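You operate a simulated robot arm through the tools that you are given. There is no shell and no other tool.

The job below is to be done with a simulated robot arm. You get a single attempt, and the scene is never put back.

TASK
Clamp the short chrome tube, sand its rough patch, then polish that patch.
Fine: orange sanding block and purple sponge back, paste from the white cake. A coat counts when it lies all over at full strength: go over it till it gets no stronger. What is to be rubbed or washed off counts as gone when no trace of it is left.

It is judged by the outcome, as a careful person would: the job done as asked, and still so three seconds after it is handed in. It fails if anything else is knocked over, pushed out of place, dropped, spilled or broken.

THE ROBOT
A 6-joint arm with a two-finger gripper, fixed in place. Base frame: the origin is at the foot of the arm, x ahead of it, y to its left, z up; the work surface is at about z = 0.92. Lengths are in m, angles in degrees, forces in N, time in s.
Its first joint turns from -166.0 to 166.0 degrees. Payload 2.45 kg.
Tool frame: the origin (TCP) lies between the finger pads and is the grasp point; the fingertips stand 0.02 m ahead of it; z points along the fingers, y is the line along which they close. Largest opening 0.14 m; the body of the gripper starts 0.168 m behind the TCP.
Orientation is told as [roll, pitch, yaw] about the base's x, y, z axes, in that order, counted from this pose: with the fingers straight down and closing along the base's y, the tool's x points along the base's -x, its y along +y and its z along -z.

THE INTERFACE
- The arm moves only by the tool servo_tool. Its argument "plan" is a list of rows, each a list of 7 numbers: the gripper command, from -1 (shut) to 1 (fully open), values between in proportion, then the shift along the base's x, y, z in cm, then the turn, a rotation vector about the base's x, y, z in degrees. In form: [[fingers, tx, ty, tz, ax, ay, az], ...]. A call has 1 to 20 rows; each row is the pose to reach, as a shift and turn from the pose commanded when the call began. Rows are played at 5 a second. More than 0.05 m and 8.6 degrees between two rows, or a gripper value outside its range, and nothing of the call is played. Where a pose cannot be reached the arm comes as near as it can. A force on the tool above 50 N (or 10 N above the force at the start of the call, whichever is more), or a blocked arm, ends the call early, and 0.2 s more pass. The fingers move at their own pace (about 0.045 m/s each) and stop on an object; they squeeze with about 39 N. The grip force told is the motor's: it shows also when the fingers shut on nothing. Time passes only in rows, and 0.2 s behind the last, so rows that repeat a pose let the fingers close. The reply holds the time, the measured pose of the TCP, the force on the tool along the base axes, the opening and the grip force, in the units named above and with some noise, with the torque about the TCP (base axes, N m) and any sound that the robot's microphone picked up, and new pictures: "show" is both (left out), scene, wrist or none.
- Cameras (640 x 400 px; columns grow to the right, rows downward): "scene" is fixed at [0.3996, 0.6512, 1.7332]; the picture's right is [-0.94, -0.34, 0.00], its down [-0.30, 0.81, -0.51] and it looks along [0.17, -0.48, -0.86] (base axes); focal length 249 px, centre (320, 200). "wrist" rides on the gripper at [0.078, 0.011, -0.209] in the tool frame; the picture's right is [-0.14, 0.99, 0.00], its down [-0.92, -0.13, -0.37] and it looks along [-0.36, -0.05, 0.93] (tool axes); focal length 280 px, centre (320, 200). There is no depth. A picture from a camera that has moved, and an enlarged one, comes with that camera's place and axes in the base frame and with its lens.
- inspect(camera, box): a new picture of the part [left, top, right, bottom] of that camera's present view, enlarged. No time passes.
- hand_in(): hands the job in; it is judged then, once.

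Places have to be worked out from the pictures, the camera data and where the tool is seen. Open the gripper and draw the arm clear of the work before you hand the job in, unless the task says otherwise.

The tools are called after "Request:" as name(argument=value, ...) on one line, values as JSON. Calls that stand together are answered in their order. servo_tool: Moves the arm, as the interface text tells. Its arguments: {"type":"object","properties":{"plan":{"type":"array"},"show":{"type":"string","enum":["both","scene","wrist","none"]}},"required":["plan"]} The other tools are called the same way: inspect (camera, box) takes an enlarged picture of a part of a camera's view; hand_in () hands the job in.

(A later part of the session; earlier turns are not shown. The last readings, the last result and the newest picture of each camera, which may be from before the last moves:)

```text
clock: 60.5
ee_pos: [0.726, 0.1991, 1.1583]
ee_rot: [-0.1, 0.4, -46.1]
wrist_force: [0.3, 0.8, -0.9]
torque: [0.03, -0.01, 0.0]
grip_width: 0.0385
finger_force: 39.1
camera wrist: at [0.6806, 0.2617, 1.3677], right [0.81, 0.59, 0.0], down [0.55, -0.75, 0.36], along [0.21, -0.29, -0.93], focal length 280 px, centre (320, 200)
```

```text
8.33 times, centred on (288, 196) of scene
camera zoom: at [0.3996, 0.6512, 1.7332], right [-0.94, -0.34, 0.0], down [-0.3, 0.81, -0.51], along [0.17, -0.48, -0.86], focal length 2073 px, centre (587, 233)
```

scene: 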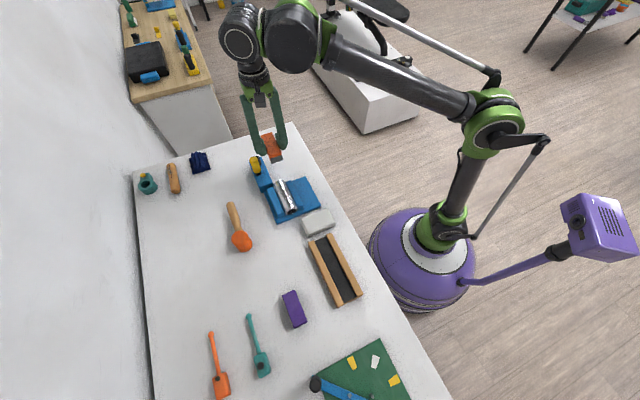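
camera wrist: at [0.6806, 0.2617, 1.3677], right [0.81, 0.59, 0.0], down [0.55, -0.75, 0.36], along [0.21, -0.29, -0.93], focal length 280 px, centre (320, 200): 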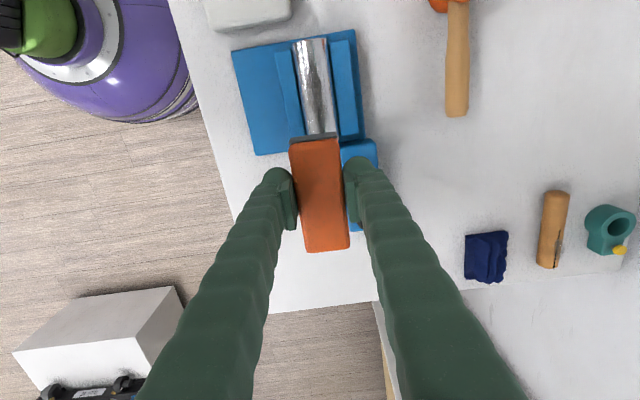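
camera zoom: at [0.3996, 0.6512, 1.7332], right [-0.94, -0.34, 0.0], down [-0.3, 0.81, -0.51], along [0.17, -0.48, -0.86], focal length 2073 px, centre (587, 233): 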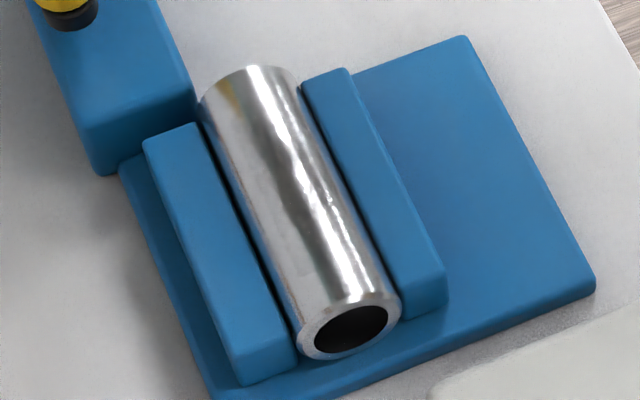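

The patch shows as mottled texture along the middle of the tube's top; the tube's centre is now near (0.676, 0.262), axis about -44°. I bring the block over the centre, stopping about 3 cm above.

Request:
servo_tool(plan=[[-1, -1.2, 1.6, -1.5, 0, 0, 0.5], [-1, -2.5, 3.2, -3, 0, 0, 1], [-1, -3.8, 4.8, -5, 0, 0, 1.5], [-1, -5, 6.3, -8, 0, 0, 2], [-1, -5, 6.3, -10.5, 0, 0, 2], [-1, -5, 6.3, -11.2, 0, 0, 2], [-1, -5, 6.3, -11.2, 0, 0, 2]])

Request:
inspect(camera="scene", box=[240, 130, 340, 225])

Request:
inspect(camera="wrist", box=[200, 80, 440, 280])

```text
clock: 62.1
ee_pos: [0.6762, 0.2611, 1.0444]
ee_rot: [0.0, 0.3, -44.1]
wrist_force: [0.0, -0.3, -0.9]
torque: [0.0, 0.01, -0.03]
grip_width: 0.0386
finger_force: 39.0
camera wrist: at [0.6291, 0.3223, 1.2542], right [0.79, 0.61, 0.0], down [0.57, -0.73, 0.36], along [0.22, -0.29, -0.93], focal length 280 px, centre (320, 200)
```

scene: 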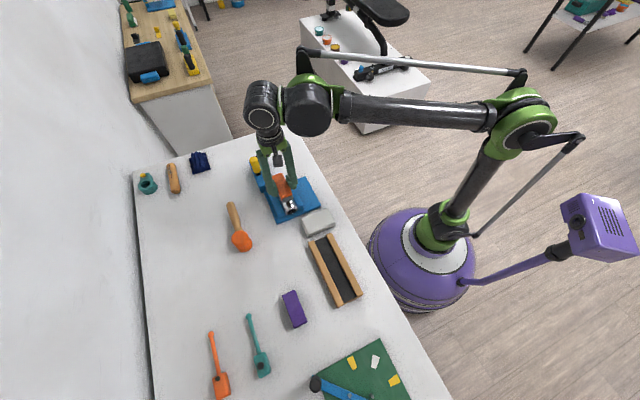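
wrist: 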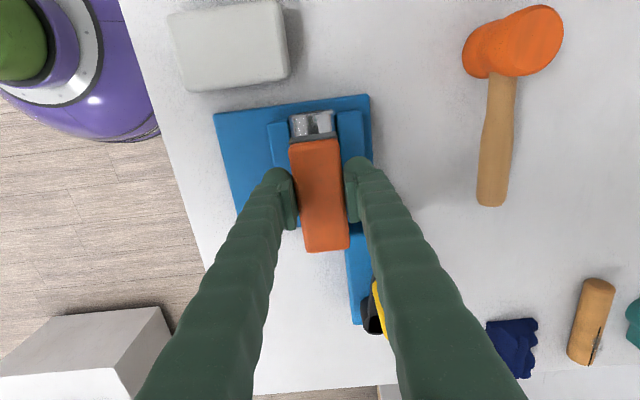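

```text
4.21 times, centred on (290, 178) of scene
camera zoom: at [0.3996, 0.6512, 1.7332], right [-0.94, -0.34, 0.0], down [-0.3, 0.81, -0.51], along [0.17, -0.48, -0.86], focal length 1047 px, centre (446, 295)
```

zoom: 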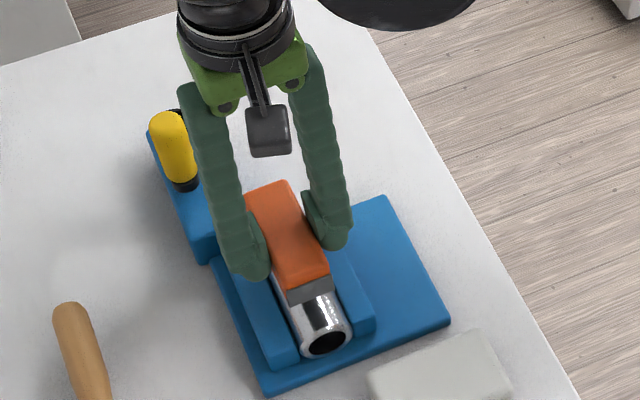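

```text
2.00 times, centred on (320, 180) of wrist
camera zoom: at [0.6291, 0.3223, 1.2542], right [0.79, 0.61, 0.0], down [0.57, -0.73, 0.36], along [0.22, -0.29, -0.93], focal length 561 px, centre (320, 240)
```

zoom: 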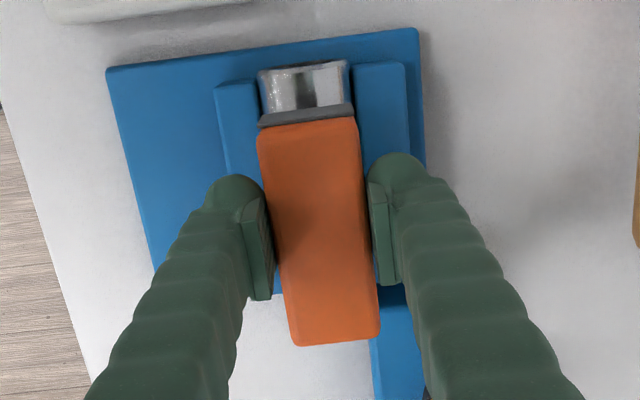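

The block is well centred over the tube. I lower it in small steps to find contact.

Request:
servo_tool(plan=[[-1, 0, 0, -1, 0, 0, 0], [-1, 0, 0, -2, 0, 0, 0], [-1, 0, 0, -2.5, 0, 0, 0], [-1, 0, 0, -2.7, 0, 0, 0], [-1, 0, 0, -2.7, 0, 0, 0]], show="none")

Request:
servo_tool(plan=[[-1, 0, 0, -0.1, 0, 0, 0], [-1, 0, 0, -0.2, 0, 0, 0], [-1, 0, 0, -0.3, 0, 0, 0], [-1, 0, 0, -0.4, 0, 0, 0], [-1, 0, 0, -0.5, 0, 0, 0], [-1, 0, 0, -0.5, 0, 0, 0]], show="none")

```text
clock: 63.3
ee_pos: [0.6752, 0.2623, 1.0171]
ee_rot: [0.0, 0.5, -44.3]
wrist_force: [7.3, 3.6, 27.2]
torque: [0.04, -0.13, -0.01]
grip_width: 0.0384
finger_force: 39.2
```

```text
clock: 64.7
ee_pos: [0.6738, 0.2626, 1.0137]
ee_rot: [0.0, 0.4, -44.1]
wrist_force: [5.1, 2.9, 25.2]
torque: [0.09, -0.06, 0.01]
grip_width: 0.0385
finger_force: 39.0
```

Contact came already near z = 1.018 and the force stays ~25 N, so something has slid a few mm; I ease off 1.5 mm and look.

Request:
servo_tool(plan=[[-1, 0, 0, 0.1, 0, 0, 0], [-1, 0, 0, 0.15, 0, 0, 0], [-1, 0, 0, 0.15, 0, 0, 0]])

Request:
inspect(camera="scene", box=[240, 130, 340, 225])

Request:
inspect(camera="wrist", box=[200, 80, 440, 280])

```text
clock: 65.5
ee_pos: [0.6736, 0.2624, 1.0142]
ee_rot: [-0.2, 0.4, -44.1]
wrist_force: [0.2, -0.5, -1.4]
torque: [-0.05, -0.02, 0.01]
grip_width: 0.0385
finger_force: 39.1
camera wrist: at [0.627, 0.3233, 1.2236], right [0.79, 0.61, 0.0], down [0.57, -0.73, 0.36], along [0.22, -0.29, -0.93], focal length 280 px, centre (320, 200)
```

scene: 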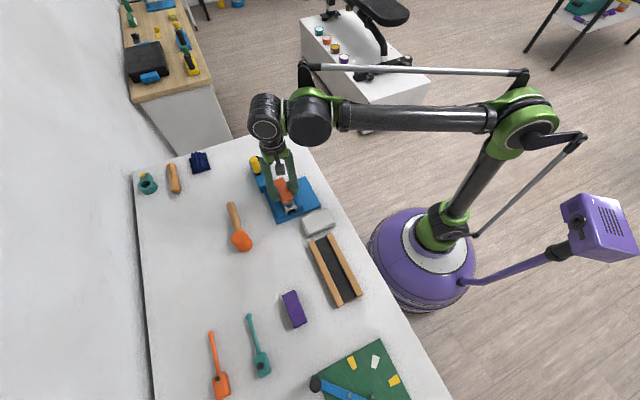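
wrist: 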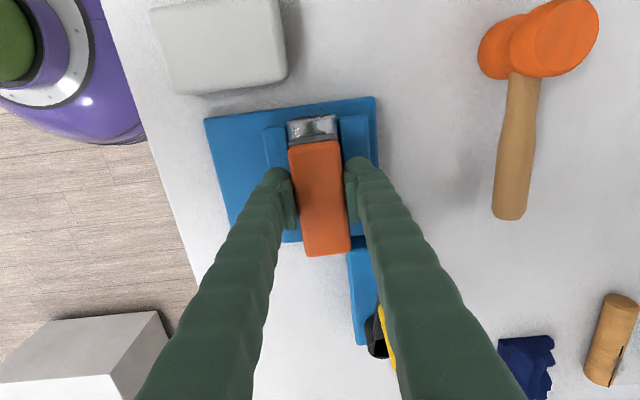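

```text
4.21 times, centred on (290, 178) of scene
camera zoom: at [0.3996, 0.6512, 1.7332], right [-0.94, -0.34, 0.0], down [-0.3, 0.81, -0.51], along [0.17, -0.48, -0.86], focal length 1047 px, centre (446, 295)
```

zoom: 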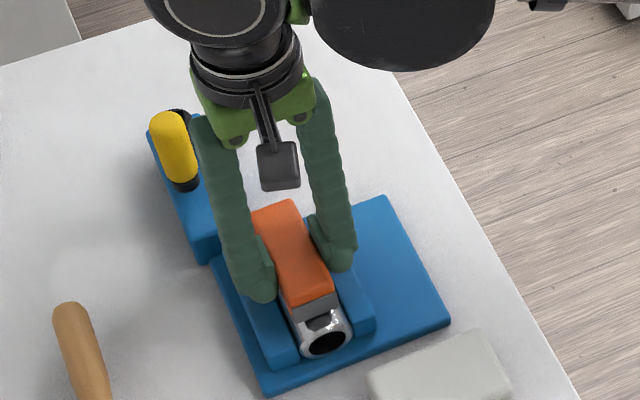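

```text
2.00 times, centred on (320, 180) of wrist
camera zoom: at [0.627, 0.3233, 1.2236], right [0.79, 0.61, 0.0], down [0.57, -0.73, 0.36], along [0.22, -0.29, -0.93], focal length 561 px, centre (320, 240)
```

zoom: 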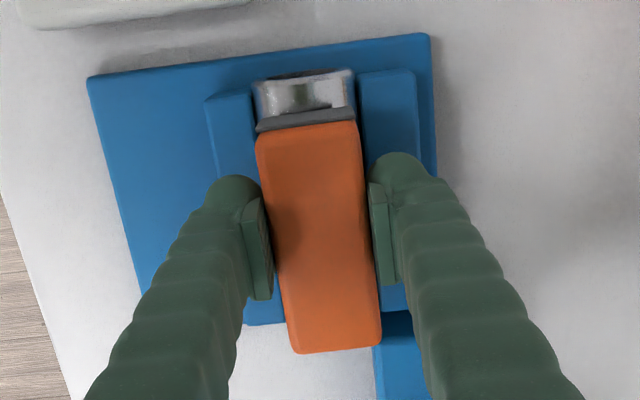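

Now the block barely touches the tube (force ≈ 0), with vice and crank unchanged. I press lightly (0.7 mm command) and make the first sanding strokes along the tube.

Request:
servo_tool(plan=[[-1, 0, 0, -0.07, 0, 0, 0], [-1, 0.6, -0.58, -0.07, 0, 0, 0], [-1, 1.2, -1.16, -0.07, 0, 0, 0], [-1, 1.8, -1.74, -0.07, 0, 0, 0], [-1, 1.2, -1.16, -0.07, 0, 0, 0], [-1, 0.6, -0.58, -0.07, 0, 0, 0], [-1, 0, 0, -0.07, 0, 0, 0], [-1, -0.6, 0.58, -0.07, 0, 0, 0], [-1, -1.2, 1.16, -0.07, 0, 0, 0], [-1, -1.8, 1.74, -0.07, 0, 0, 0], [-1, -1.2, 1.16, -0.07, 0, 0, 0], [-1, -0.6, 0.58, -0.07, 0, 0, 0], [-1, 0, 0, -0.07, 0, 0, 0]])

Request:
inspect(camera="scene", box=[240, 130, 340, 225])

```text
clock: 68.3
ee_pos: [0.6738, 0.2641, 1.0137]
ee_rot: [0.0, 0.4, -44.1]
wrist_force: [-1.3, 0.6, 2.8]
torque: [-0.02, 0.06, 0.01]
grip_width: 0.0387
finger_force: 39.2
camera wrist: at [0.6269, 0.3238, 1.2223], right [0.79, 0.62, 0.0], down [0.57, -0.73, 0.36], along [0.22, -0.29, -0.93], focal length 280 px, centre (320, 200)
```

scene: 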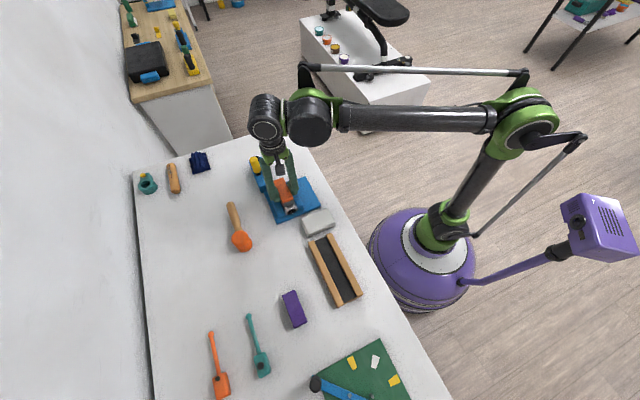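
wrist: 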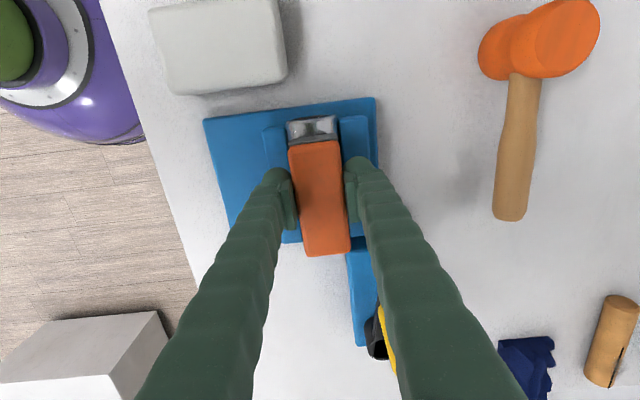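

```text
4.21 times, centred on (290, 178) of scene
camera zoom: at [0.3996, 0.6512, 1.7332], right [-0.94, -0.34, 0.0], down [-0.3, 0.81, -0.51], along [0.17, -0.48, -0.86], focal length 1047 px, centre (446, 295)
```

zoom: 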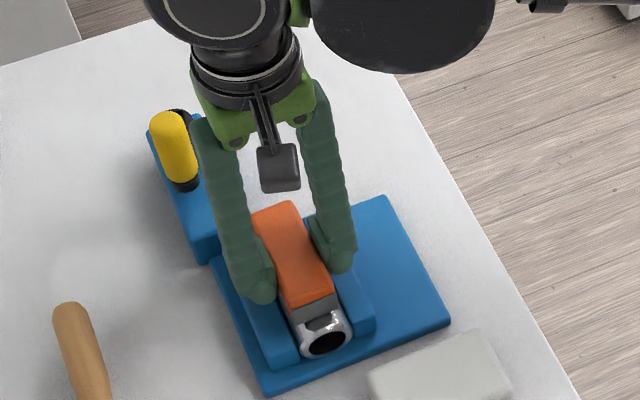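

The tube held still; contact force is only ~3 N. I press 1 mm more and make longer series of strokes.

Request:
servo_tool(plan=[[-1, 0, 0, -0.05, 0, 0, 0], [-1, 0.7, -0.67, -0.1, 0, 0, 0], [-1, 1.4, -1.35, -0.1, 0, 0, 0], [-1, 2, -1.93, -0.1, 0, 0, 0], [-1, 1.4, -1.35, -0.1, 0, 0, 0], [-1, 0.7, -0.67, -0.1, 0, 0, 0], [-1, 0, 0, -0.1, 0, 0, 0], [-1, -0.7, 0.67, -0.1, 0, 0, 0], [-1, -1.4, 1.35, -0.1, 0, 0, 0], [-1, -2, 1.93, -0.1, 0, 0, 0], [-1, -1.4, 1.35, -0.1, 0, 0, 0], [-1, -0.7, 0.67, -0.1, 0, 0, 0], [-1, 0, 0, -0.1, 0, 0, 0], [-1, 0.7, -0.67, -0.1, 0, 0, 0], [-1, 1.4, -1.35, -0.1, 0, 0, 0], [-1, 0.7, -0.67, -0.1, 0, 0, 0], [-1, 0, 0, -0.1, 0, 0, 0], [-1, -0.7, 0.67, -0.1, 0, 0, 0], [-1, -1.4, 1.35, -0.1, 0, 0, 0], [-1, 0, 0, -0.1, 0, 0, 0]], show="none")

```text
clock: 72.5
ee_pos: [0.6737, 0.2645, 1.0147]
ee_rot: [-0.2, 0.5, -44.1]
wrist_force: [0.5, 0.6, -1.3]
torque: [-0.02, -0.02, 0.01]
grip_width: 0.0389
finger_force: 38.5
```

Force has relaxed to zero. I lift the block clear and move it aside along the axis to see the tube's surface.

Request:
servo_tool(plan=[[-1, 0, 0, 2, 0, 0, 0], [-1, 0.5, -0.5, 6, 0, 0, 0], [-1, 2.5, -3.2, 9, 0, 0, 0], [-1, 5, -6.3, 11.4, 0, 0, 0], [-1, 5, -6.3, 11.4, 0, 0, 0]])

Request:
inspect(camera="wrist", box=[285, 30, 355, 140])

Request:
inspect(camera="scene", box=[272, 172, 304, 220])

```text
clock: 73.7
ee_pos: [0.7243, 0.1986, 1.1259]
ee_rot: [-0.2, 0.4, -44.2]
wrist_force: [-0.3, -0.4, -2.2]
torque: [0.01, -0.01, 0.03]
grip_width: 0.0388
finger_force: 39.1
camera wrist: at [0.6779, 0.2593, 1.3357], right [0.79, 0.61, 0.0], down [0.57, -0.73, 0.36], along [0.22, -0.29, -0.93], focal length 280 px, centre (320, 200)
```

scene: 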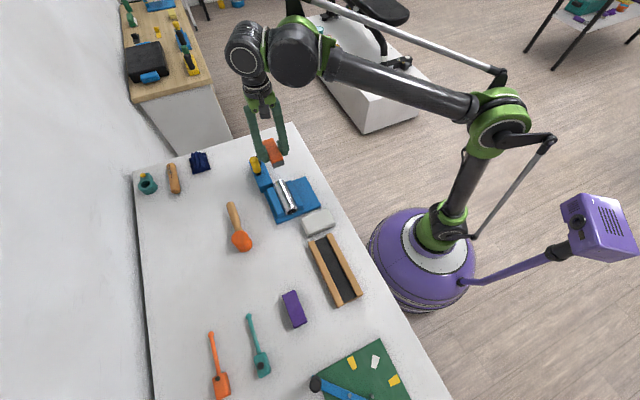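
wrist: 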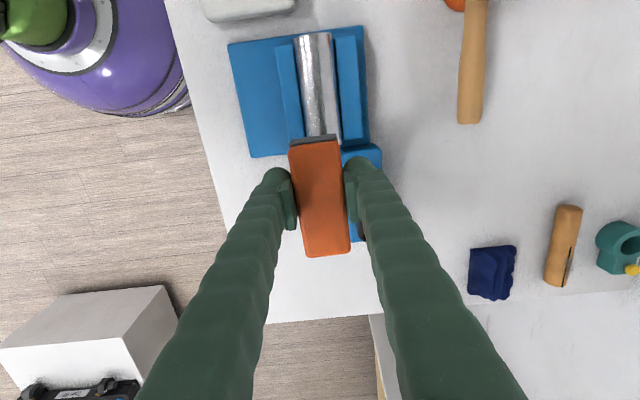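

```text
3.64 times, centred on (320, 85) of wrist
camera zoom: at [0.6779, 0.2593, 1.3357], right [0.79, 0.61, 0.0], down [0.57, -0.73, 0.36], along [0.22, -0.29, -0.93], focal length 1020 px, centre (320, 618)
```

zoom: 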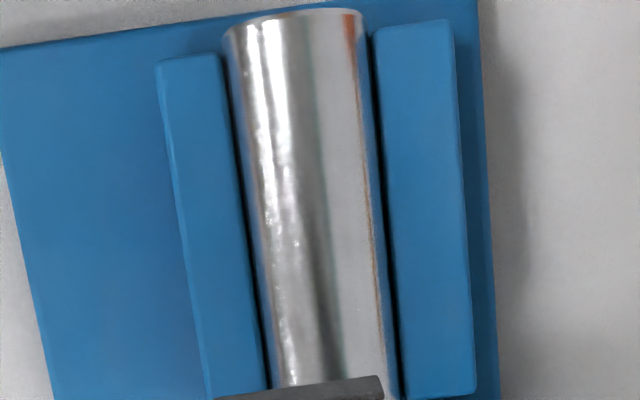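

```text
8.33 times, centred on (288, 196) of scene
camera zoom: at [0.3996, 0.6512, 1.7332], right [-0.94, -0.34, 0.0], down [-0.3, 0.81, -0.51], along [0.17, -0.48, -0.86], focal length 2073 px, centre (587, 233)
```

zoom: 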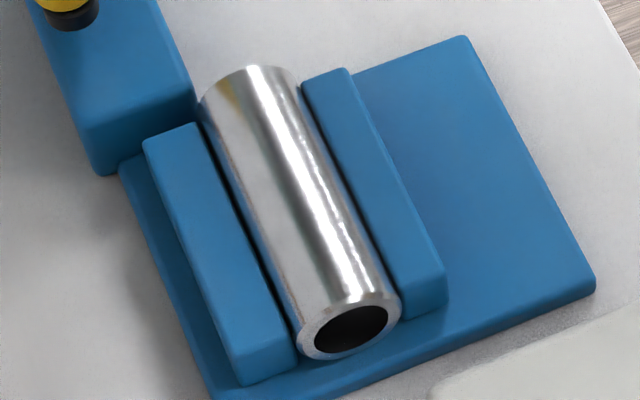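

Big change: the top strip is smooth now; mottling remains only on the tube's left flank (moving-jaw side). I take a finer look to see how far round it goes.

Request:
inspect(camera="wrist", box=[296, 30, 346, 90])

Request:
inspect(camera="wrist", box=[296, 80, 346, 140])

Request:
inspect(camera="scene", box=[278, 175, 302, 205])

```text
6.67 times, centred on (321, 60) of wrist
camera zoom: at [0.6779, 0.2593, 1.3357], right [0.79, 0.61, 0.0], down [0.57, -0.73, 0.36], along [0.22, -0.29, -0.93], focal length 1869 px, centre (313, 1133)
```

zoom: 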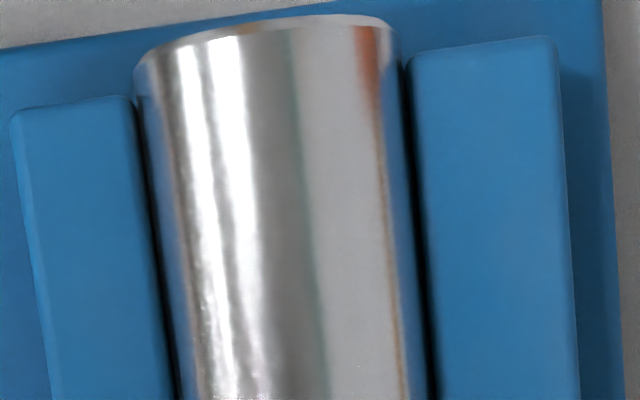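

```text
6.67 times, centred on (321, 110) of wrist
camera zoom: at [0.6779, 0.2593, 1.3357], right [0.79, 0.61, 0.0], down [0.57, -0.73, 0.36], along [0.22, -0.29, -0.93], focal length 1869 px, centre (313, 800)
```

zoom: 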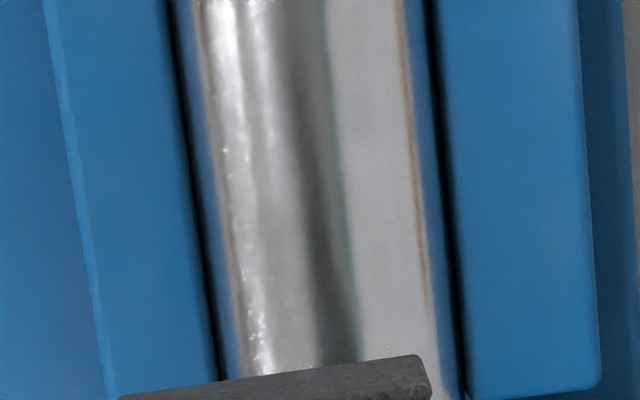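

```text
13.33 times, centred on (290, 190) of scene
camera zoom: at [0.3996, 0.6512, 1.7332], right [-0.94, -0.34, 0.0], down [-0.3, 0.81, -0.51], along [0.17, -0.48, -0.86], focal length 3316 px, centre (720, 333)
```

zoom: 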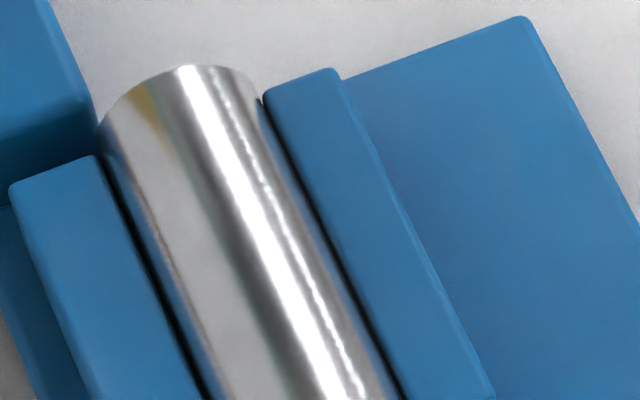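

Comparing outlines, the tube's axis passes (0.673, 0.261) at -44.7°, so my track ran ~3 mm to the right, and the left flank got less. Jaw tops lie about level with the tube's centre, so I can tilt the block about the axis: first 15° to the left, approaching from above.

Request:
servo_tool(plan=[[-1, -1.5, 1.4, -1.5, 3.5, -3.5, 0], [-1, -3, 2.8, -3, 7, -7, 0], [-1, -4.5, 4.1, -5, 10.7, -10.5, 0], [-1, -5.94, 5.46, -7.5, 10.7, -10.5, 0], [-1, -5.94, 5.46, -9.6, 10.7, -10.5, 0], [-1, -5.94, 5.46, -10.6, 10.7, -10.5, 0], [-1, -5.94, 5.46, -10.9, 10.7, -10.5, 0], [-1, -5.94, 5.46, -11.1, 10.7, -10.5, 0], [-1, -5.94, 5.46, -11.2, 10.7, -10.5, 0], [-1, -5.94, 5.46, -11.2, 10.7, -10.5, 0]])

Request:
inspect(camera="scene", box=[240, 130, 340, 225])

```text
clock: 75.9
ee_pos: [0.665, 0.2539, 1.0156]
ee_rot: [14.9, 0.3, -44.1]
wrist_force: [0.2, 0.4, -0.8]
torque: [-0.02, -0.01, 0.0]
grip_width: 0.0384
finger_force: 38.9
camera wrist: at [0.5794, 0.2758, 1.2202], right [0.77, 0.59, 0.25], down [0.51, -0.8, 0.32], along [0.39, -0.11, -0.91], focal length 280 px, centre (320, 200)
```

scene: 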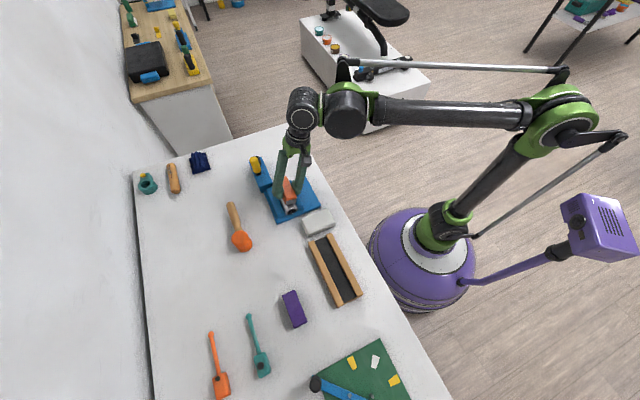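
wrist: 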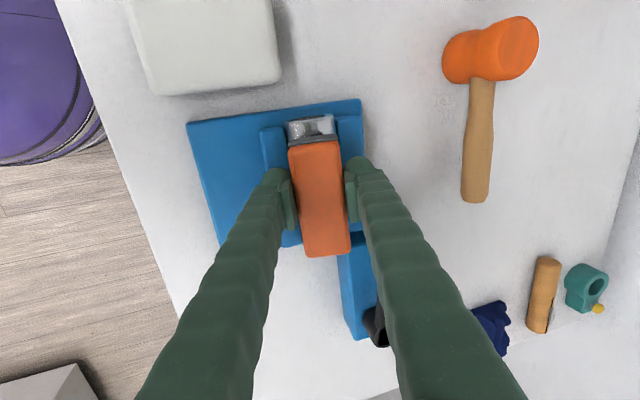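

```text
4.21 times, centred on (290, 178) of scene
camera zoom: at [0.3996, 0.6512, 1.7332], right [-0.94, -0.34, 0.0], down [-0.3, 0.81, -0.51], along [0.17, -0.48, -0.86], focal length 1047 px, centre (446, 295)
```

zoom: 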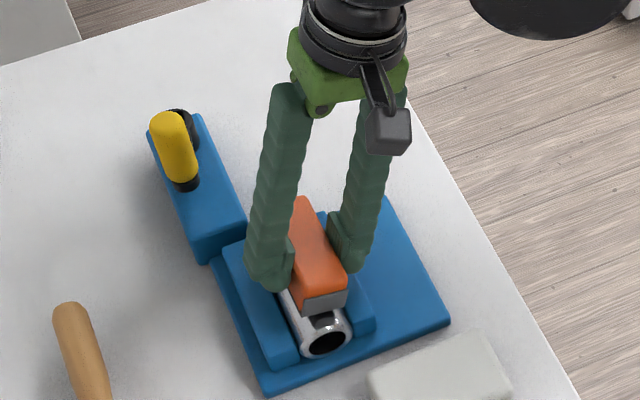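

The tilt is as intended and there's no contact yet at z = 1.0156. I lower gently to contact.

Request:
servo_tool(plan=[[-1, 0, 0, -0.1, 0, 0, 0], [-1, 0, 0, -0.2, 0, 0, 0], [-1, 0, 0, -0.3, 0, 0, 0], [-1, 0, 0, -0.3, 0, 0, 0]], show="none")

```text
clock: 76.9
ee_pos: [0.6646, 0.2536, 1.0125]
ee_rot: [15.0, 0.3, -44.0]
wrist_force: [-2.0, -2.0, 18.1]
torque: [0.57, 0.62, 0.09]
grip_width: 0.0383
finger_force: 39.1
```

Contact with 18 N. I ease slightly and stroke along the axis at this tilt.

Request:
servo_tool(plan=[[-1, 0, 0, 0.04, 0, 0, 0], [-1, 0.7, -0.69, 0.04, 0, 0, 0], [-1, 1.4, -1.38, 0.04, 0, 0, 0], [-1, 2, -1.98, 0.04, 0, 0, 0], [-1, 1.4, -1.38, 0.0, 0, 0, 0], [-1, 0.7, -0.69, 0.0, 0, 0, 0], [-1, 0, 0, 0.0, 0, 0, 0], [-1, -0.7, 0.69, 0.0, 0, 0, 0], [-1, -1.4, 1.38, 0.0, 0, 0, 0], [-1, -2, 1.98, 0.0, 0, 0, 0], [-1, -1.4, 1.38, -0.04, 0, 0, 0], [-1, -0.7, 0.69, -0.04, 0, 0, 0], [-1, 0, 0, -0.04, 0, 0, 0], [-1, 0.7, -0.69, -0.04, 0, 0, 0], [-1, 1.4, -1.38, -0.04, 0, 0, 0], [-1, 0.7, -0.69, -0.04, 0, 0, 0], [-1, 0, 0, -0.04, 0, 0, 0], [-1, -0.7, 0.69, -0.04, 0, 0, 0], [-1, -1.4, 1.38, -0.04, 0, 0, 0], [-1, 0, 0, -0.04, 0, 0, 0]], show="wrist")

```text
clock: 81.1
ee_pos: [0.6617, 0.255, 1.012]
ee_rot: [15.0, 0.3, -44.0]
wrist_force: [-4.8, 0.7, 8.0]
torque: [0.37, 0.45, 0.13]
grip_width: 0.0385
finger_force: 38.8
camera wrist: at [0.5769, 0.2764, 1.2162], right [0.76, 0.59, 0.25], down [0.51, -0.8, 0.32], along [0.39, -0.11, -0.91], focal length 280 px, centre (320, 200)
```

wrist: 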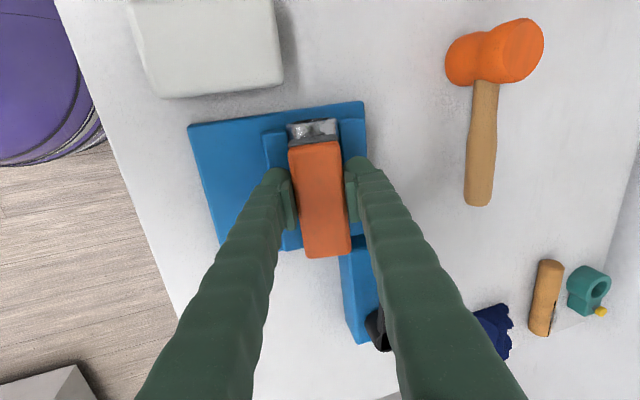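

I go to the next tilt (27° left): lift slightly, rotate and shift, and lower again to contact.

Request:
servo_tool(plan=[[-1, 0, 0, 0.8, 0, 0, 0], [-1, -0.28, -0.29, 0.8, 4.2, -4.2, 0], [-1, -0.57, -0.58, 0.8, 8.5, -8.4, 0], [-1, -0.57, -0.58, 0.3, 8.5, -8.4, 0], [-1, -0.57, -0.58, 0.1, 8.5, -8.4, 0], [-1, -0.57, -0.58, 0.0, 8.5, -8.4, 0], [-1, -0.57, -0.58, 0.0, 8.5, -8.4, 0]])

Request:
inspect(camera="scene", box=[240, 130, 340, 225])

```text
clock: 82.7
ee_pos: [0.6592, 0.2482, 1.0112]
ee_rot: [27.0, 0.1, -44.0]
wrist_force: [0.0, -0.2, -0.7]
torque: [0.01, 0.01, -0.02]
grip_width: 0.0386
finger_force: 38.7
camera wrist: at [0.5438, 0.2403, 1.2028], right [0.71, 0.54, 0.45], down [0.47, -0.84, 0.27], along [0.52, 0.02, -0.85], focal length 280 px, centre (320, 200)
```

scene: 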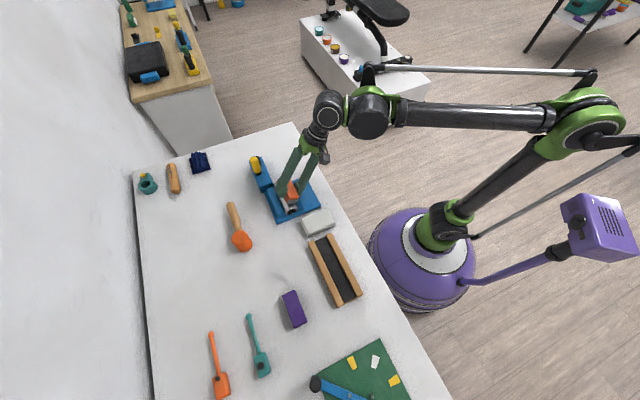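
wrist: 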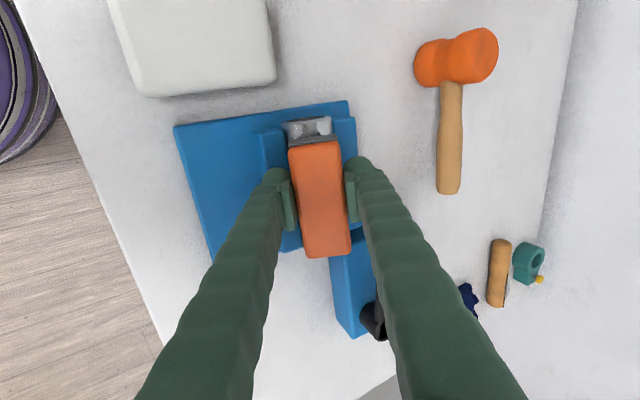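

```text
4.21 times, centred on (290, 178) of scene
camera zoom: at [0.3996, 0.6512, 1.7332], right [-0.94, -0.34, 0.0], down [-0.3, 0.81, -0.51], along [0.17, -0.48, -0.86], focal length 1047 px, centre (446, 295)
```

zoom: 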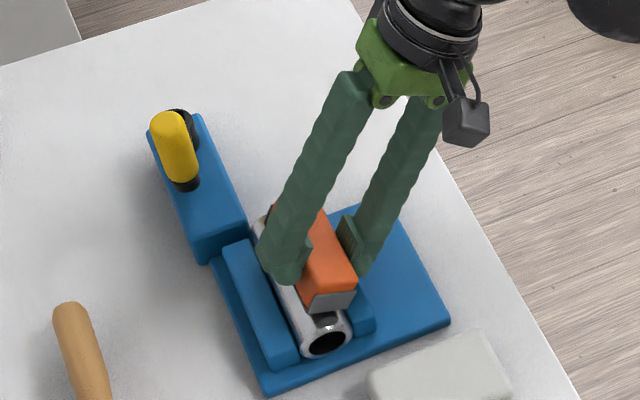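

No contact yet; I press along the tilted normal in small steps.

Request:
servo_tool(plan=[[-1, 0.03, 0.03, -0.09, 0, 0, 0], [-1, 0.06, 0.06, -0.18, 0, 0, 0], [-1, 0.06, 0.06, -0.18, 0, 0, 0]], show="none")

```text
clock: 83.5
ee_pos: [0.6589, 0.2485, 1.0106]
ee_rot: [26.9, 0.2, -44.0]
wrist_force: [-0.8, -0.9, 1.3]
torque: [-0.09, -0.07, -0.05]
grip_width: 0.0385
finger_force: 38.9
```

Contact has just begun (1.5 N). I press 1 mm further and stroke.

Request:
servo_tool(plan=[[-1, 0.03, 0.03, -0.1, 0, 0, 0], [-1, 0.73, -0.66, -0.1, 0, 0, 0], [-1, 1.43, -1.35, -0.1, 0, 0, 0], [-1, 2.03, -1.95, -0.1, 0, 0, 0], [-1, 1.43, -1.35, -0.1, 0, 0, 0], [-1, 0.73, -0.66, -0.1, 0, 0, 0], [-1, 0.03, 0.03, -0.1, 0, 0, 0], [-1, -0.67, 0.72, -0.1, 0, 0, 0], [-1, -1.37, 1.41, -0.1, 0, 0, 0], [-1, -1.97, 2.01, -0.1, 0, 0, 0], [-1, -1.37, 1.41, -0.13, 0, 0, 0], [-1, -0.67, 0.72, -0.13, 0, 0, 0], [-1, 0.03, 0.03, -0.13, 0, 0, 0], [-1, 0.73, -0.66, -0.13, 0, 0, 0], [-1, 1.43, -1.35, -0.13, 0, 0, 0], [-1, 0.73, -0.66, -0.13, 0, 0, 0], [-1, 0.03, 0.03, -0.13, 0, 0, 0], [-1, -0.67, 0.72, -0.13, 0, 0, 0], [-1, -1.37, 1.41, -0.13, 0, 0, 0], [-1, 0.03, 0.03, -0.13, 0, 0, 0]], show="wrist")

```text
clock: 87.7
ee_pos: [0.6595, 0.2497, 1.0099]
ee_rot: [26.9, 0.3, -44.0]
wrist_force: [-0.3, -0.5, -1.4]
torque: [0.01, -0.01, 0.0]
grip_width: 0.0387
finger_force: 39.5
camera wrist: at [0.5453, 0.2418, 1.2009], right [0.71, 0.54, 0.45], down [0.47, -0.84, 0.27], along [0.52, 0.02, -0.85], focal length 280 px, centre (320, 200)
```

wrist: 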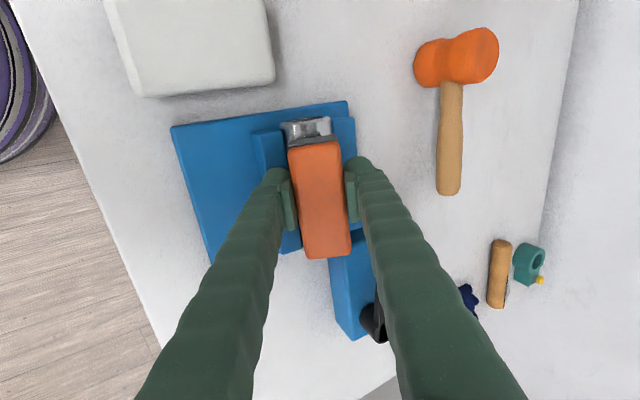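

The force has dropped out again as the block settles in the grip; I press a further 1.2 mm and repeat the strokes.

Request:
servo_tool(plan=[[-1, 0.03, 0.03, -0.1, 0, 0, 0], [-1, 0.73, -0.66, -0.1, 0, 0, 0], [-1, 1.43, -1.35, -0.1, 0, 0, 0], [-1, 2.03, -1.95, -0.1, 0, 0, 0], [-1, 1.43, -1.35, -0.13, 0, 0, 0], [-1, 0.73, -0.66, -0.13, 0, 0, 0], [-1, 0.03, 0.03, -0.13, 0, 0, 0], [-1, -0.67, 0.72, -0.13, 0, 0, 0], [-1, -1.37, 1.41, -0.13, 0, 0, 0], [-1, -1.97, 2.01, -0.13, 0, 0, 0], [-1, -1.37, 1.41, -0.15, 0, 0, 0], [-1, -0.67, 0.72, -0.15, 0, 0, 0], [-1, 0.03, 0.03, -0.15, 0, 0, 0]], show="none")

Request:
servo_tool(plan=[[-1, 0, 0, 1, 0, 0, 0], [-1, 1, -1, 4, -4, 4, 0], [-1, 2.5, -2.5, 7, -8.5, 8.5, 0], [-1, 4.5, -4.2, 10, -14, 14, 0], [-1, 6.4, -5.2, 11.6, -19, 18.8, 0], [-1, 6.4, -5.2, 11.6, -19, 18.8, 0]])

Request:
inspect(camera="wrist", box=[285, 30, 355, 140])

Request:
inspect(camera="scene", box=[272, 172, 304, 220])

```text
clock: 90.5
ee_pos: [0.6593, 0.2488, 1.0091]
ee_rot: [26.9, 0.3, -43.9]
wrist_force: [-8.8, -1.9, 11.8]
torque: [0.46, 0.58, 0.34]
grip_width: 0.0385
finger_force: 39.3
```

```text
clock: 91.9
ee_pos: [0.7255, 0.1964, 1.1226]
ee_rot: [0.2, 0.5, -44.2]
wrist_force: [0.1, -0.6, -0.6]
torque: [0.01, 0.0, 0.0]
grip_width: 0.0388
finger_force: 38.8
camera wrist: at [0.6767, 0.2574, 1.3315], right [0.79, 0.61, 0.0], down [0.57, -0.74, 0.36], along [0.22, -0.28, -0.93], focal length 280 px, centre (320, 200)
```

scene: 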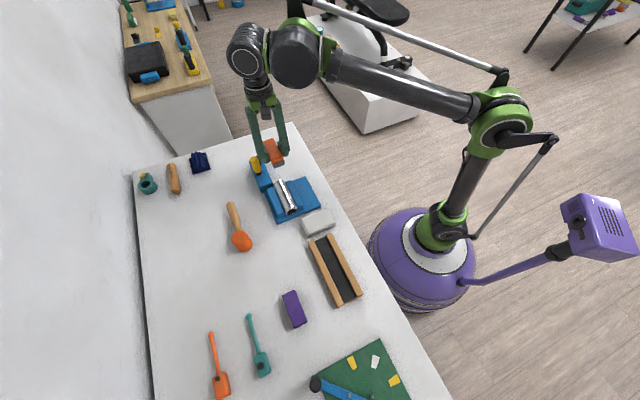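
wrist: 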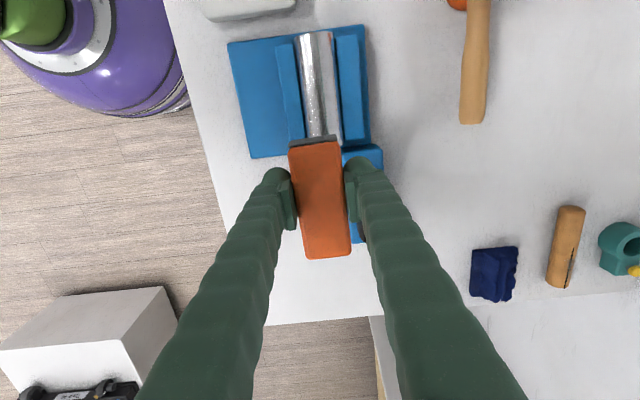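

```text
3.64 times, centred on (320, 85) of wrist
camera zoom: at [0.6767, 0.2574, 1.3315], right [0.79, 0.61, 0.0], down [0.57, -0.74, 0.36], along [0.22, -0.28, -0.93], focal length 1020 px, centre (320, 618)
```

zoom: 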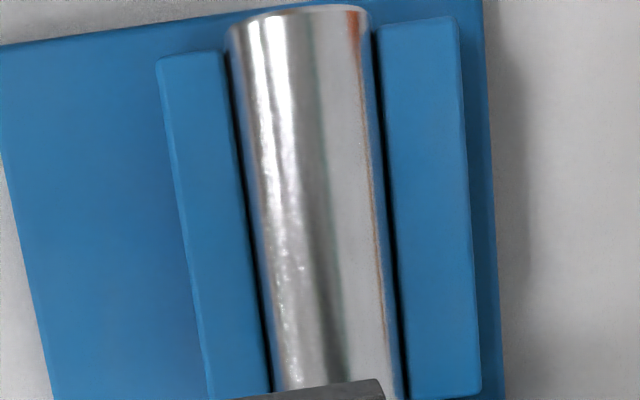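

```text
8.33 times, centred on (288, 196) of scene
camera zoom: at [0.3996, 0.6512, 1.7332], right [-0.94, -0.34, 0.0], down [-0.3, 0.81, -0.51], along [0.17, -0.48, -0.86], focal length 2073 px, centre (587, 233)
```

zoom: 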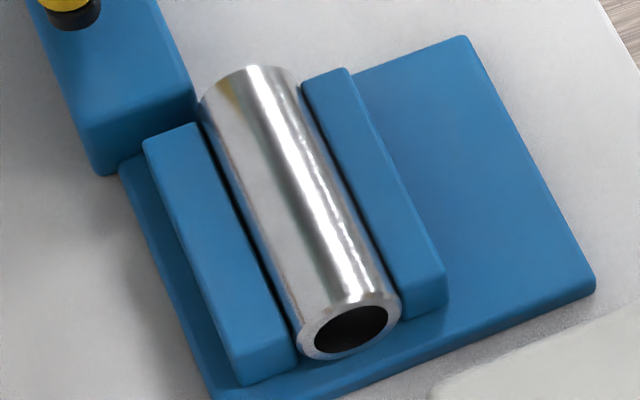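

The mottling on the left flank is unchanged, and during the tilted passes the torque showed that only the block's near end was touching: the block's yaw was ~1.5–2° off the tube axis (more like -46°). I redo the tilted pass with yaw -46°, checking the torque for even contact.

Request:
servo_tool(plan=[[-1, -1.5, 1.5, -1.5, 3, -3.1, -0.6], [-1, -3, 2.9, -3, 6, -6.2, -1.2], [-1, -4.5, 4.4, -5, 9.04, -9.35, -1.8], [-1, -5.95, 5.83, -7.5, 9.04, -9.35, -1.8], [-1, -5.95, 5.83, -9.6, 9.04, -9.35, -1.8], [-1, -5.95, 5.83, -10.4, 9.04, -9.35, -1.8], [-1, -5.95, 5.83, -10.7, 9.04, -9.35, -1.8], [-1, -5.95, 5.83, -10.7, 9.04, -9.35, -1.8]], show="none")

Request:
servo_tool(plan=[[-1, 0.02, 0.02, -0.1, 0, 0, 0], [-1, 0.04, 0.04, -0.2, 0, 0, 0], [-1, 0.05, 0.05, -0.25, 0, 0, 0], [-1, 0.05, 0.05, -0.25, 0, 0, 0]], show="none")

```text
clock: 93.7
ee_pos: [0.6656, 0.2583, 1.0162]
ee_rot: [13.1, 0.3, -45.8]
wrist_force: [0.2, -0.1, -0.3]
torque: [0.0, -0.01, 0.0]
grip_width: 0.0386
finger_force: 39.4
```

```text
clock: 94.7
ee_pos: [0.6655, 0.2556, 1.0131]
ee_rot: [13.2, 0.1, -46.0]
wrist_force: [1.0, 0.2, -0.7]
torque: [-0.01, 0.01, -0.04]
grip_width: 0.0385
finger_force: 39.3
```

Request:
servo_tool(plan=[[-1, 0.02, 0.02, -0.08, 0, 0, 0], [-1, 0.04, 0.04, -0.16, 0, 0, 0], [-1, 0.04, 0.04, -0.16, 0, 0, 0]], show="none")

```text
clock: 95.5
ee_pos: [0.6661, 0.2569, 1.0112]
ee_rot: [13.1, 0.2, -45.9]
wrist_force: [-0.2, -0.3, -0.6]
torque: [0.0, -0.04, 0.0]
grip_width: 0.0385
finger_force: 38.9
```

Still no contact at z = 1.011 (the block sits a bit higher in the grip now). I continue lowering in small steps.

Request:
servo_tool(plan=[[-1, 0.02, 0.02, -0.08, 0, 0, 0], [-1, 0.04, 0.04, -0.16, 0, 0, 0], [-1, 0.05, 0.05, -0.22, 0, 0, 0], [-1, 0.05, 0.05, -0.22, 0, 0, 0]])

Request:
inspect(camera="scene", box=[260, 160, 310, 220])

Request:
inspect(camera="wrist", box=[240, 100, 400, 260])

```text
clock: 96.5
ee_pos: [0.6657, 0.2561, 1.0099]
ee_rot: [13.1, 0.3, -45.9]
wrist_force: [1.6, 0.9, 19.6]
torque: [0.62, 0.63, -0.03]
grip_width: 0.0387
finger_force: 39.0
camera wrist: at [0.5854, 0.2855, 1.2162], right [0.79, 0.57, 0.23], down [0.49, -0.81, 0.33], along [0.37, -0.15, -0.92], focal length 280 px, centre (320, 200)
```

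scene: 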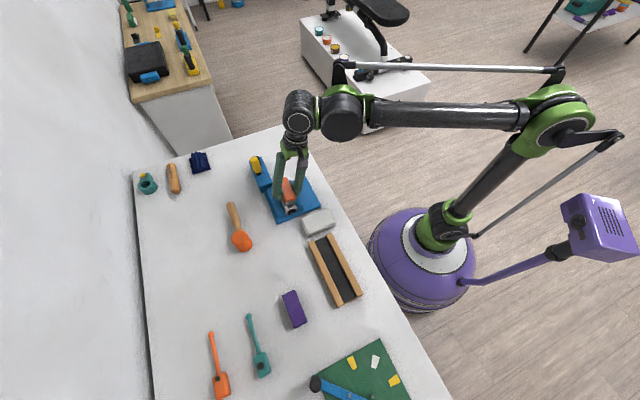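
wrist: 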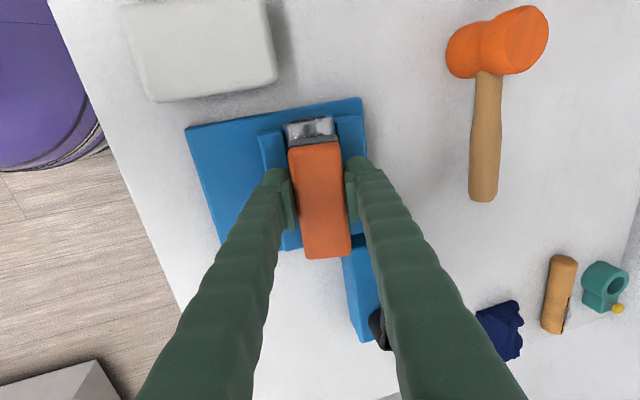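

```text
6.67 times, centred on (285, 190) of scene
camera zoom: at [0.3996, 0.6512, 1.7332], right [-0.94, -0.34, 0.0], down [-0.3, 0.81, -0.51], along [0.17, -0.48, -0.86], focal length 1658 px, centre (553, 267)
```

zoom: 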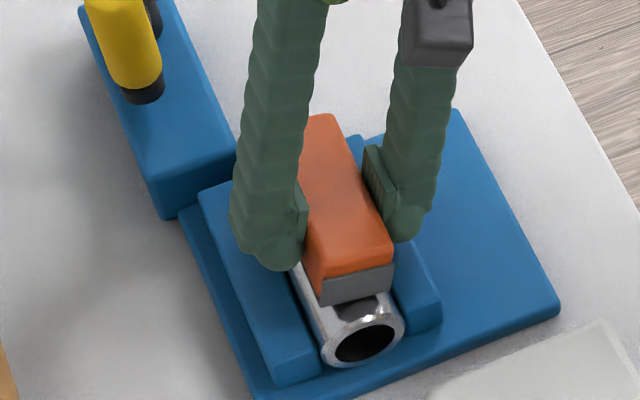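

```text
2.50 times, centred on (320, 180) of wrist
camera zoom: at [0.5854, 0.2855, 1.2162], right [0.79, 0.57, 0.23], down [0.49, -0.81, 0.33], along [0.37, -0.15, -0.92], focal length 701 px, centre (320, 250)
```

zoom: 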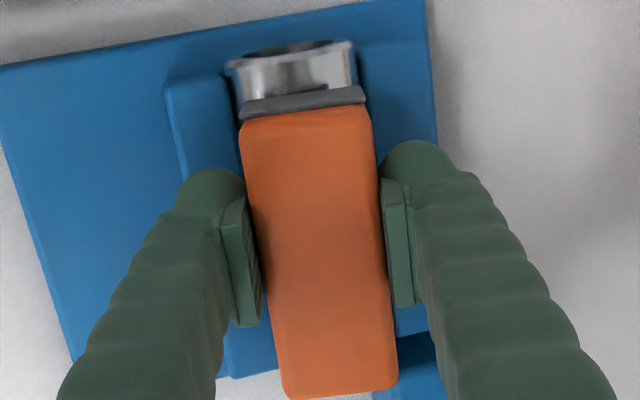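

Contact is again only at the block's near end (torque says 45 mm off centre), so the block sits slightly pitched in the grip. I pitch the tool about the lateral axis by 1.5° to lift the near end and compare the torque.

Request:
servo_tool(plan=[[-1, 0, 0, 0, 0.5, 0.5, 0.17], [-1, 0, 0, -0.05, 1.05, 1.01, 0.34], [-1, 0, 0, -0.08, 1.05, 1.01, 0.34], [-1, 0, 0, -0.08, 1.05, 1.01, 0.34]], show="none")

```text
clock: 97.5
ee_pos: [0.6642, 0.2572, 1.0096]
ee_rot: [13.2, 1.7, -45.6]
wrist_force: [2.5, -5.2, 17.5]
torque: [0.4, 0.5, 0.11]
grip_width: 0.0385
finger_force: 39.1
```

Still the near end. I pitch 2.5° more.

Request:
servo_tool(plan=[[-1, 0, 0, 0.0, 0.6, 0.58, 0.2], [-1, 0, 0, -0.05, 1.2, 1.16, 0.4], [-1, 0, 0, -0.08, 1.75, 1.68, 0.57], [-1, 0, 0, -0.08, 1.75, 1.68, 0.57]], show="none")

```text
clock: 98.5
ee_pos: [0.6661, 0.256, 1.01]
ee_rot: [13.2, 4.1, -45.0]
wrist_force: [-3.1, -5.3, 13.6]
torque: [-0.71, -0.49, -0.27]
grip_width: 0.0387
finger_force: 38.7
```

Now the far end touches, so the balance lies in between; I go back 1.3°.

Request:
servo_tool(plan=[[-1, 0, 0, 0, -0.45, -0.43, -0.15], [-1, 0, 0, 0, -0.91, -0.87, -0.3], [-1, 0, 0, 0, -0.91, -0.87, -0.3]], show="none")

```text
clock: 99.3
ee_pos: [0.6652, 0.2573, 1.0085]
ee_rot: [13.2, 2.8, -45.3]
wrist_force: [-5.4, 1.0, 11.0]
torque: [0.35, 0.48, 0.11]
grip_width: 0.0386
finger_force: 39.1
```

Close to balanced; I add 0.6° and make long strokes at this 13° left tilt with about 10 N.

Request:
servo_tool(plan=[[-1, 0, 0, -0.03, 0.43, 0.42, 0.14], [-1, 0.7, -0.7, -0.03, 0.43, 0.42, 0.14], [-1, 1.4, -1.42, -0.03, 0.43, 0.42, 0.14], [-1, 2.1, -2.14, -0.03, 0.43, 0.42, 0.14], [-1, 1.4, -1.42, -0.03, 0.43, 0.42, 0.14], [-1, 0.7, -0.7, -0.03, 0.43, 0.42, 0.14], [-1, 0, 0, -0.05, 0.43, 0.42, 0.14], [-1, -0.7, 0.7, -0.05, 0.43, 0.42, 0.14], [-1, -1.4, 1.42, -0.05, 0.43, 0.42, 0.14], [-1, -2.1, 2.14, -0.05, 0.43, 0.42, 0.14], [-1, -1.4, 1.42, -0.05, 0.43, 0.42, 0.14], [-1, -0.7, 0.7, -0.05, 0.43, 0.42, 0.14], [-1, 0, 0, -0.07, 0.43, 0.42, 0.14], [-1, 0.7, -0.7, -0.07, 0.43, 0.42, 0.14], [-1, 1.4, -1.42, -0.07, 0.43, 0.42, 0.14], [-1, 0.7, -0.7, -0.07, 0.43, 0.42, 0.14], [-1, 0, 0, -0.07, 0.43, 0.42, 0.14], [-1, -0.7, 0.7, -0.07, 0.43, 0.42, 0.14], [-1, -1.4, 1.42, -0.07, 0.43, 0.42, 0.14], [-1, 0, 0, -0.07, 0.43, 0.42, 0.14]], show="none")

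```text
clock: 103.5
ee_pos: [0.6676, 0.2576, 1.0062]
ee_rot: [13.3, 3.5, -45.1]
wrist_force: [-1.4, -0.5, 3.1]
torque: [0.14, 0.13, 0.0]
grip_width: 0.0388
finger_force: 39.2
```

I lift off for a look at the result and at how the block sits in the fingers.

Request:
servo_tool(plan=[[-1, 0, 0, 2, 0, 0, 0], [-1, 1, -1, 5, -3, 3, 0], [-1, 3, -3.4, 9, -6, 6, 0], [-1, 5.9, -5.9, 11.6, -11.5, 7, 0.5], [-1, 5.9, -5.9, 11.6, -11.5, 7, 0.5]])

Request:
inspect(camera="wrist", box=[285, 30, 355, 140])

Request:
inspect(camera="scene", box=[235, 125, 305, 220])

Request:
inspect(camera="scene", box=[272, 172, 304, 220])

```text
refused: row 3 steps farther than a row can; nothing moved
```

```text
3.64 times, centred on (320, 85) of wrist
camera zoom: at [0.5947, 0.2769, 1.217], right [0.79, 0.57, 0.22], down [0.51, -0.81, 0.27], along [0.33, -0.1, -0.94], focal length 1020 px, centre (320, 618)
```

zoom: 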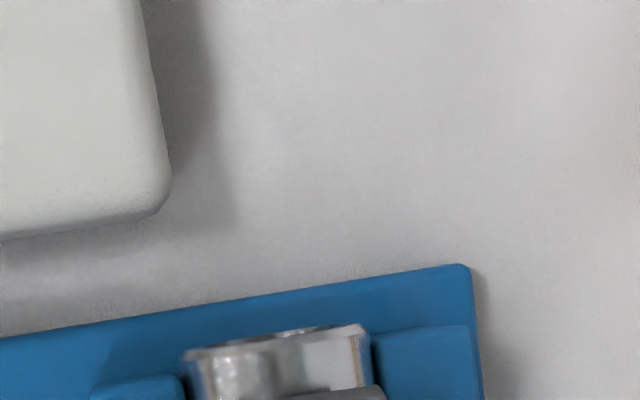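

```text
4.21 times, centred on (270, 172) of scene
camera zoom: at [0.3996, 0.6512, 1.7332], right [-0.94, -0.34, 0.0], down [-0.3, 0.81, -0.51], along [0.17, -0.48, -0.86], focal length 1047 px, centre (530, 316)
```

zoom: 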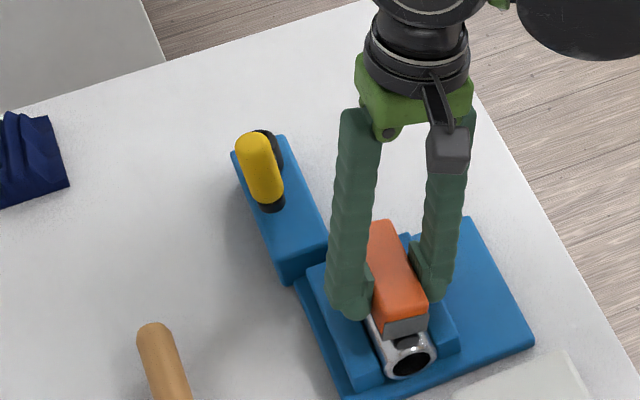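

```text
8.33 times, centred on (288, 196) of scene
camera zoom: at [0.3996, 0.6512, 1.7332], right [-0.94, -0.34, 0.0], down [-0.3, 0.81, -0.51], along [0.17, -0.48, -0.86], focal length 2073 px, centre (587, 233)
```

zoom: 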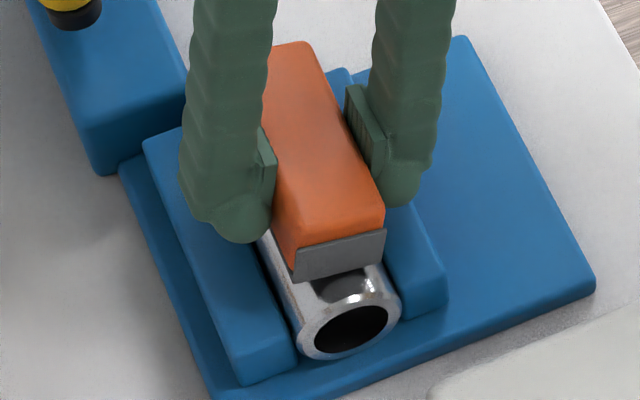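

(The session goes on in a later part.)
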